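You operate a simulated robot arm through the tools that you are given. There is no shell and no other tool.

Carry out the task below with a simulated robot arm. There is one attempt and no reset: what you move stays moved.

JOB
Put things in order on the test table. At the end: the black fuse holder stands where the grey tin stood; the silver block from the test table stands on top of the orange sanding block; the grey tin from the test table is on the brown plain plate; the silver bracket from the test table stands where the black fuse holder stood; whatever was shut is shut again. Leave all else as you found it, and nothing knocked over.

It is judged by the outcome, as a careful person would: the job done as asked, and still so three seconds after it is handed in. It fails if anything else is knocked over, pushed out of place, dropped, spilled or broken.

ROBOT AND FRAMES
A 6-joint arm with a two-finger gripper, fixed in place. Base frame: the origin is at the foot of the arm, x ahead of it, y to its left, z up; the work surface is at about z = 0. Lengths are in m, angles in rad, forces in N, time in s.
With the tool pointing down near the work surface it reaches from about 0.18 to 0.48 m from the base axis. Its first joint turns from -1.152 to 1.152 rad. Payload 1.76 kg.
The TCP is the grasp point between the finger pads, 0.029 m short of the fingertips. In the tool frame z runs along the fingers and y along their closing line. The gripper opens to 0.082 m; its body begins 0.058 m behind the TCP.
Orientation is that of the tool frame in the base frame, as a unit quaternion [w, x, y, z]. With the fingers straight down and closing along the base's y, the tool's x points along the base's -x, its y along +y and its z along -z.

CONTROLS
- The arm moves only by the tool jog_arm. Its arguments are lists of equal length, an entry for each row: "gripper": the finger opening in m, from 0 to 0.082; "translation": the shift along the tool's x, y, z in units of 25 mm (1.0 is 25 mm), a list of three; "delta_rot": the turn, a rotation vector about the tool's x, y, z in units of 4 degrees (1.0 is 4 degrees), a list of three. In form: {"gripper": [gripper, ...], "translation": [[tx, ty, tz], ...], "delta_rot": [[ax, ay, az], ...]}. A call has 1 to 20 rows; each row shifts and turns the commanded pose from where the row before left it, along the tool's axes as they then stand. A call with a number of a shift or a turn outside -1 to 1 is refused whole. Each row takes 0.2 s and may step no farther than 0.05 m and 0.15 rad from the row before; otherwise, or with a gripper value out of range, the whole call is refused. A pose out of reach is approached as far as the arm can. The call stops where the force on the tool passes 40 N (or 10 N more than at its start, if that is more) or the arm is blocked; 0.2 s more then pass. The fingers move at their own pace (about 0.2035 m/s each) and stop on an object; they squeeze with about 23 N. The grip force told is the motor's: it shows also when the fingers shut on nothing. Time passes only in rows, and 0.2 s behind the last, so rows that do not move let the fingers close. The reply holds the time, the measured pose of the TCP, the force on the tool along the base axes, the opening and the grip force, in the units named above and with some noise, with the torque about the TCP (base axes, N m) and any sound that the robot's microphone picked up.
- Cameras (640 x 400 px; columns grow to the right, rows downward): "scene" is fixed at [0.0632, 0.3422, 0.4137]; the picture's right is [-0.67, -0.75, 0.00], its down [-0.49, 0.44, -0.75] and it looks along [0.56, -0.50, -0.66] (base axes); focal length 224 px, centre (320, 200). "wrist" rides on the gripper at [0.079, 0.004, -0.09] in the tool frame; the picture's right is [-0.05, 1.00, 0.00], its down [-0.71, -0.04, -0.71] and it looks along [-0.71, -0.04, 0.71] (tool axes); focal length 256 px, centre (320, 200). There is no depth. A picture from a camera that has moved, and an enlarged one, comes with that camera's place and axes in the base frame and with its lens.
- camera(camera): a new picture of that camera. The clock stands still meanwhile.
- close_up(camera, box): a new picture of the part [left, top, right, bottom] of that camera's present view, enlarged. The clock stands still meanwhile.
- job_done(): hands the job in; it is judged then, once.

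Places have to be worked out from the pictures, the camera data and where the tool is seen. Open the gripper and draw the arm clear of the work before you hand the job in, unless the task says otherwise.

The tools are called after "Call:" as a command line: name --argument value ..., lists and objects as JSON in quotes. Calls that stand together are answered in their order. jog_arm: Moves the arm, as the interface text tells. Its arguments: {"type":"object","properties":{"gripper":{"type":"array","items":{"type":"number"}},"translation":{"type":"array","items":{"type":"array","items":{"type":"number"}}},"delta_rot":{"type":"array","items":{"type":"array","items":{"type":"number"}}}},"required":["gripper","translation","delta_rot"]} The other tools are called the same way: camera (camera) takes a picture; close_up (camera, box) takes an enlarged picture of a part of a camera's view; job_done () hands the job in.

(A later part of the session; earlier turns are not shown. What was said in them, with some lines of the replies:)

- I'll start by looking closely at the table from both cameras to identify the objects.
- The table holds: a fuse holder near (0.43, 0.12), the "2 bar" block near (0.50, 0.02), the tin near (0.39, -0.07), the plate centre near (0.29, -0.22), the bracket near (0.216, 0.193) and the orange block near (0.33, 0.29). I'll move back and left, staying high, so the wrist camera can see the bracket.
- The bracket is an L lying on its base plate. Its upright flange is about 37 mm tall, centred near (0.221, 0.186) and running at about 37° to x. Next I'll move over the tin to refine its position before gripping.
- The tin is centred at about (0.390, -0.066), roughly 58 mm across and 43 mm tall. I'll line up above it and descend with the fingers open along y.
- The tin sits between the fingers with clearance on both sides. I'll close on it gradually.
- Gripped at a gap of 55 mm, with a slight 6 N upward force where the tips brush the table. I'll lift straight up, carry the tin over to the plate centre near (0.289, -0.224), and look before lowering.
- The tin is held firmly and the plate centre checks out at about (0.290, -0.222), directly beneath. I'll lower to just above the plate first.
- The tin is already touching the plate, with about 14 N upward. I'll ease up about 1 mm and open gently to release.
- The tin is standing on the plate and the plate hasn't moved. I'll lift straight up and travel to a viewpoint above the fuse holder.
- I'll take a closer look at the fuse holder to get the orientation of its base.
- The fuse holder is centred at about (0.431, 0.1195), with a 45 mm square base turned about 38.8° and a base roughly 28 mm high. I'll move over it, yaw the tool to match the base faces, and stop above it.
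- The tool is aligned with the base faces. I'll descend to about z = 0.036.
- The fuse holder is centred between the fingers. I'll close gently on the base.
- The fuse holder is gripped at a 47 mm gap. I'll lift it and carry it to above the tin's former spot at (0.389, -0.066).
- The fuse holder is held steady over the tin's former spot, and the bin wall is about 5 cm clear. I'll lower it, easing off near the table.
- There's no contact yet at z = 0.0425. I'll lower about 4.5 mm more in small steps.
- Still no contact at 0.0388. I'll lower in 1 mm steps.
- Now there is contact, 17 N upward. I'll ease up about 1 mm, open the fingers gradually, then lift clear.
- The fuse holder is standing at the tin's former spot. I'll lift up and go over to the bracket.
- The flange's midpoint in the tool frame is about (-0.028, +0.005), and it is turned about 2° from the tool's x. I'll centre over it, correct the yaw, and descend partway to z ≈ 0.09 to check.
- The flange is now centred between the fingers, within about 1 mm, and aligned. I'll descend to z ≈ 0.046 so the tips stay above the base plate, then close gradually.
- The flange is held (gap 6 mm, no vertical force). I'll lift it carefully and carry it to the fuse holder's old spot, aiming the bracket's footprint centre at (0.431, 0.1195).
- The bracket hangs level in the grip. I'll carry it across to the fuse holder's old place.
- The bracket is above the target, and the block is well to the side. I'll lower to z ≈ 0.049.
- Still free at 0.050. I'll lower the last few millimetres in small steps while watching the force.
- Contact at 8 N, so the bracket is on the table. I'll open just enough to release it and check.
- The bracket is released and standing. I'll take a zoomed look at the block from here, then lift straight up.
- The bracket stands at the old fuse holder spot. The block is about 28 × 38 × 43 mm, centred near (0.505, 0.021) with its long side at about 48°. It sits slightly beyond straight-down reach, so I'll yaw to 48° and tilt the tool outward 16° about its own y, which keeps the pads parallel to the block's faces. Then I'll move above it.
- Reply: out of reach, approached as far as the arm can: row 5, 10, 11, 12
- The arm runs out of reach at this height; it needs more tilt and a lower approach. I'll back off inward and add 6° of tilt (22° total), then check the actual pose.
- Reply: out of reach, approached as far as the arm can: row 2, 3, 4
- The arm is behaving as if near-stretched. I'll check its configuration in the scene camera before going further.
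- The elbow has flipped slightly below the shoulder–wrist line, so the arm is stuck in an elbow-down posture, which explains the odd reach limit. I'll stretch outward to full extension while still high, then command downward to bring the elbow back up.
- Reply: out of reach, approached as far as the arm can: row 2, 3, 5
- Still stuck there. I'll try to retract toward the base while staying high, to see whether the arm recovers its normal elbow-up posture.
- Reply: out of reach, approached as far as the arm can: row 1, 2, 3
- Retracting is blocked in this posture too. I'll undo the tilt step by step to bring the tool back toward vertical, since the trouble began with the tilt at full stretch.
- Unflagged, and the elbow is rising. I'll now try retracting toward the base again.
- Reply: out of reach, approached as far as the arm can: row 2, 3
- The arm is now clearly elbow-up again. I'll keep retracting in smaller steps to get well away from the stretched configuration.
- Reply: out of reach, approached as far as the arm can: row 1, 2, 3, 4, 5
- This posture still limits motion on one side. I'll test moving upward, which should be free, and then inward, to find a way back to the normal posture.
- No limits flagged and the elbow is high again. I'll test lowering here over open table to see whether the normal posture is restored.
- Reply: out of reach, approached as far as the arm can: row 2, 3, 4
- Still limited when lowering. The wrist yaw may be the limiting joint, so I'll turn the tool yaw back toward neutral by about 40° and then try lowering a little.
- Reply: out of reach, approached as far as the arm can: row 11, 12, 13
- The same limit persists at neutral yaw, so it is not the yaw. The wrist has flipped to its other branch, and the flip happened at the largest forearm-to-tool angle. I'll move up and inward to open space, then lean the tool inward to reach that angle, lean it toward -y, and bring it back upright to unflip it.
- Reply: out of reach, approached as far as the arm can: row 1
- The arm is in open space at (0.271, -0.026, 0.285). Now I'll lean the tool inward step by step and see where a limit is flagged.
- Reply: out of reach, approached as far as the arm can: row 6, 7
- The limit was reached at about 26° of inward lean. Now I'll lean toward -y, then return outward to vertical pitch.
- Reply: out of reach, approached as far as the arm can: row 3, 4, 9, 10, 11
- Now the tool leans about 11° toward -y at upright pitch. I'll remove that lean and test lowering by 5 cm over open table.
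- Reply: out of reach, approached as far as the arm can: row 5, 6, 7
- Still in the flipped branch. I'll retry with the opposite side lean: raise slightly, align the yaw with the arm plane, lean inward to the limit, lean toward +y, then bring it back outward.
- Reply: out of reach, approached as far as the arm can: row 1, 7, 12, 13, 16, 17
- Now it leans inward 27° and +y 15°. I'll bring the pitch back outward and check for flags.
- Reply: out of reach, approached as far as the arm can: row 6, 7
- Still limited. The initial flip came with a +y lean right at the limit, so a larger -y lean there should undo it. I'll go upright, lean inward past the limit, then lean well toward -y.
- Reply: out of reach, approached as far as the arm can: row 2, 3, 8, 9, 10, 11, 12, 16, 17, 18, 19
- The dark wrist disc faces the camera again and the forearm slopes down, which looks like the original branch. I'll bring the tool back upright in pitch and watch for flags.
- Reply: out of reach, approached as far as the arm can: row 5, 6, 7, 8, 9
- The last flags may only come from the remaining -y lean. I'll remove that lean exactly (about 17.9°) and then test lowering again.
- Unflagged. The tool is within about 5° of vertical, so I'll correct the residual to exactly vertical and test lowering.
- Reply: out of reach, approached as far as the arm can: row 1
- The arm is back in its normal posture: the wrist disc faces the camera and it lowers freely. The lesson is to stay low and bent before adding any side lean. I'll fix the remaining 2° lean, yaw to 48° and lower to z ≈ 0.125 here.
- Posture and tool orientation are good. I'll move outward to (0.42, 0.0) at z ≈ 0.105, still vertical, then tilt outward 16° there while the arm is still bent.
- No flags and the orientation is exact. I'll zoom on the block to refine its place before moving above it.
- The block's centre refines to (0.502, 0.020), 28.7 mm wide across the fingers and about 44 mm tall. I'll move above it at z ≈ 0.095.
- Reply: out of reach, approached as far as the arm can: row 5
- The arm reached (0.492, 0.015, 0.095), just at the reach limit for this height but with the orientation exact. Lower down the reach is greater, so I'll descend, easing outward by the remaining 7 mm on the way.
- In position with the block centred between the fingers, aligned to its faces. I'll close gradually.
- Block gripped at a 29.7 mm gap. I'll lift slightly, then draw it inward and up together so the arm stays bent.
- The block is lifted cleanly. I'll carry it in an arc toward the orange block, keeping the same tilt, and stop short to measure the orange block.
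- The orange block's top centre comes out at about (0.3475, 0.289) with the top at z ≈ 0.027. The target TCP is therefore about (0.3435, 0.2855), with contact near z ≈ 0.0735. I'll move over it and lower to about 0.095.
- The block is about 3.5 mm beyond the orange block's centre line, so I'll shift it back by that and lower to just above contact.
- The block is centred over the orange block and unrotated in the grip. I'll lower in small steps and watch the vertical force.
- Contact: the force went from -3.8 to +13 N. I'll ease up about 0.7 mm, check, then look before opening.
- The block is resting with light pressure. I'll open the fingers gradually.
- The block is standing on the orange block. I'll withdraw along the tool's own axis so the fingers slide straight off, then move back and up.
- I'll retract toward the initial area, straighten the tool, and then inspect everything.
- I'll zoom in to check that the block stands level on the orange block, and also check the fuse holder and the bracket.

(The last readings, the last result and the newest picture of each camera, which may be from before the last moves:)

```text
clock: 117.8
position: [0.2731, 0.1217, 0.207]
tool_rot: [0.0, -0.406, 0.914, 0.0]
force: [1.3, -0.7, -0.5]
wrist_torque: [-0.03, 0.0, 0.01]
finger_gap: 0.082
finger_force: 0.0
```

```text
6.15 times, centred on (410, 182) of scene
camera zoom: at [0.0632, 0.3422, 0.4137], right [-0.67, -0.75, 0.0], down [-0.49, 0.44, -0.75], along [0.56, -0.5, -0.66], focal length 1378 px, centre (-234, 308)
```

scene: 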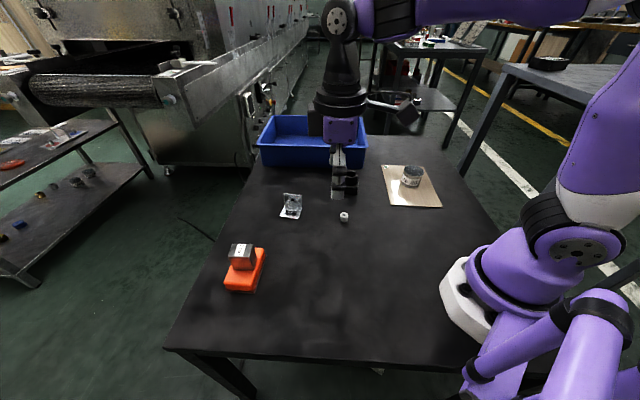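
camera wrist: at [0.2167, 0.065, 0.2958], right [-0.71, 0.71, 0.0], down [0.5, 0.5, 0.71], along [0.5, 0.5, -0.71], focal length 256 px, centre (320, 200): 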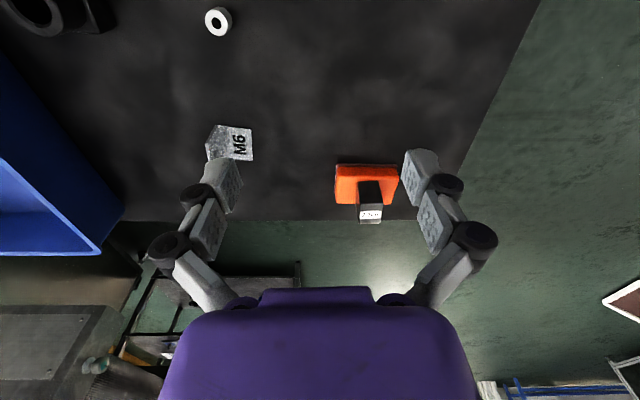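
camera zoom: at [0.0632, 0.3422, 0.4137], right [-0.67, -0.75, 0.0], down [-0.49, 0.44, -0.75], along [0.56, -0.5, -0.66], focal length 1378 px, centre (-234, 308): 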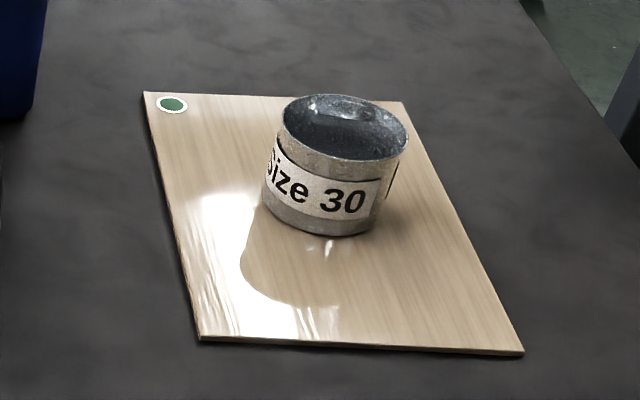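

The block stands flat on the orange block and the tin is upright on the plate. I'll draw the arm back to a clear, raised position and take a final look at the fuse holder and bracket.

Call:
jog_arm --gripper '[0.082, 0.082, 0.082, 0.082, 0.082]' --translation '[[0.72, -0.59, -0.6], [0.72, -0.59, -0.6], [0.72, -0.59, -0.6], [0, 0, 0], [0, 0, 0]]' --delta_rot '[[0, 0, 0], [0, 0, 0], [0, 0, 0], [0, 0, 0], [0, 0, 0]]'

Call:
camera --camera "scene"

Call:
close_up --camera "scene" --box '[250, 130, 410, 240]'

Call:
camera --camera "wrist"

```text
clock: 119.0
position: [0.2675, 0.0512, 0.2502]
tool_rot: [0.0, -0.405, 0.914, 0.0]
force: [-0.8, -0.2, 0.5]
wrist_torque: [-0.01, -0.02, 0.01]
finger_gap: 0.082
finger_force: 0.0
```

```text
taken
```

scene: 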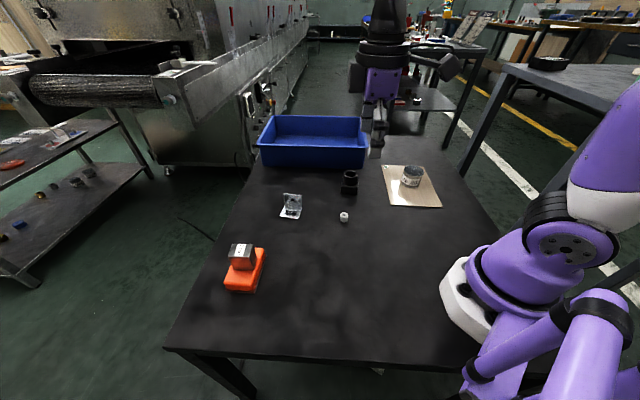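

```text
3.64 times, centred on (330, 185) of scene
camera zoom: at [0.0632, 0.3422, 0.4137], right [-0.67, -0.75, 0.0], down [-0.49, 0.44, -0.75], along [0.56, -0.5, -0.66], focal length 814 px, centre (284, 254)
```

zoom: 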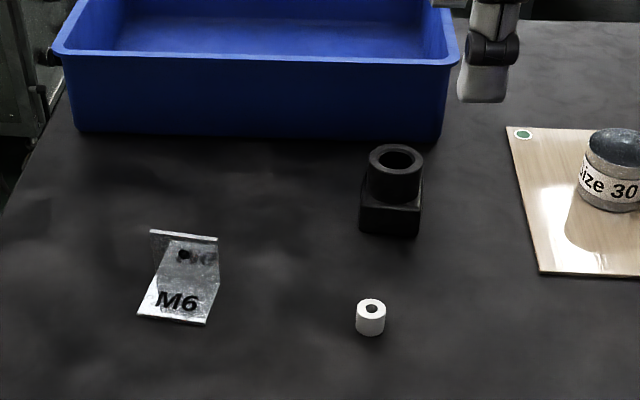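

```text
taken
camera wrist: at [0.2118, -0.006, 0.34], right [-0.71, 0.71, 0.0], down [0.5, 0.5, 0.71], along [0.5, 0.5, -0.71], focal length 256 px, centre (320, 200)
```

wrist: 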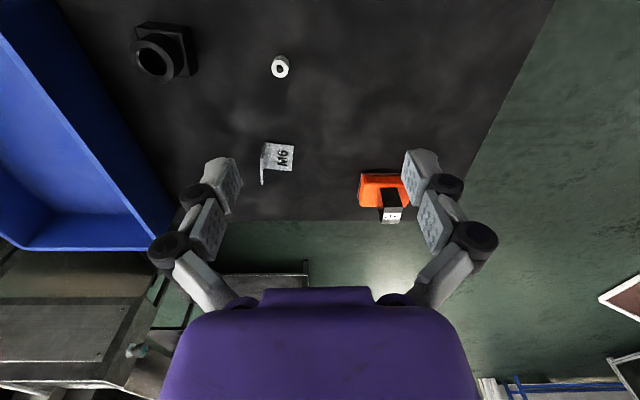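

All four placements check out. The fuse holder is at about (0.387, -0.063) and the bracket's footprint is at about (0.427, 0.118), while the tin and the block are both standing where they should. The white spacer, bin and plate have not moved. I saw nothing on the table that had been shut, so nothing needed reclosing. The gripper is open and the arm is clear, so I'm handing the job in.

Call:
job_done

```text
The job is handed in.
```

I moved all four objects to their places and handed the job in. In the last pictures everything was standing upright.

| Object | Where it ended up |
|---|---|
| Grey tin | On the brown plate, near its centre |
| Black fuse holder | Where the tin stood, within about 4 mm |
| Silver bracket | Where the fuse holder stood, within about 5 mm |
| Silver block ("2 bar") | Flat on top of the orange sanding block |

- **Left as found:** the white spacer, the blue bin and the plate show no movement between the first and last pictures. I didn't see any sign that the orange block moved either.
- **Nothing to shut:** I saw nothing on the table that had been shut, so nothing needed closing again.
- **Arm stuck for a while:** while reaching for the silver block, which was at the edge of reach, the arm got stuck in an awkward posture. I freed it in the air above the table. Contact forces stayed near zero, and later pictures showed nothing disturbed.

The gripper is open and the arm is raised clear of the table.
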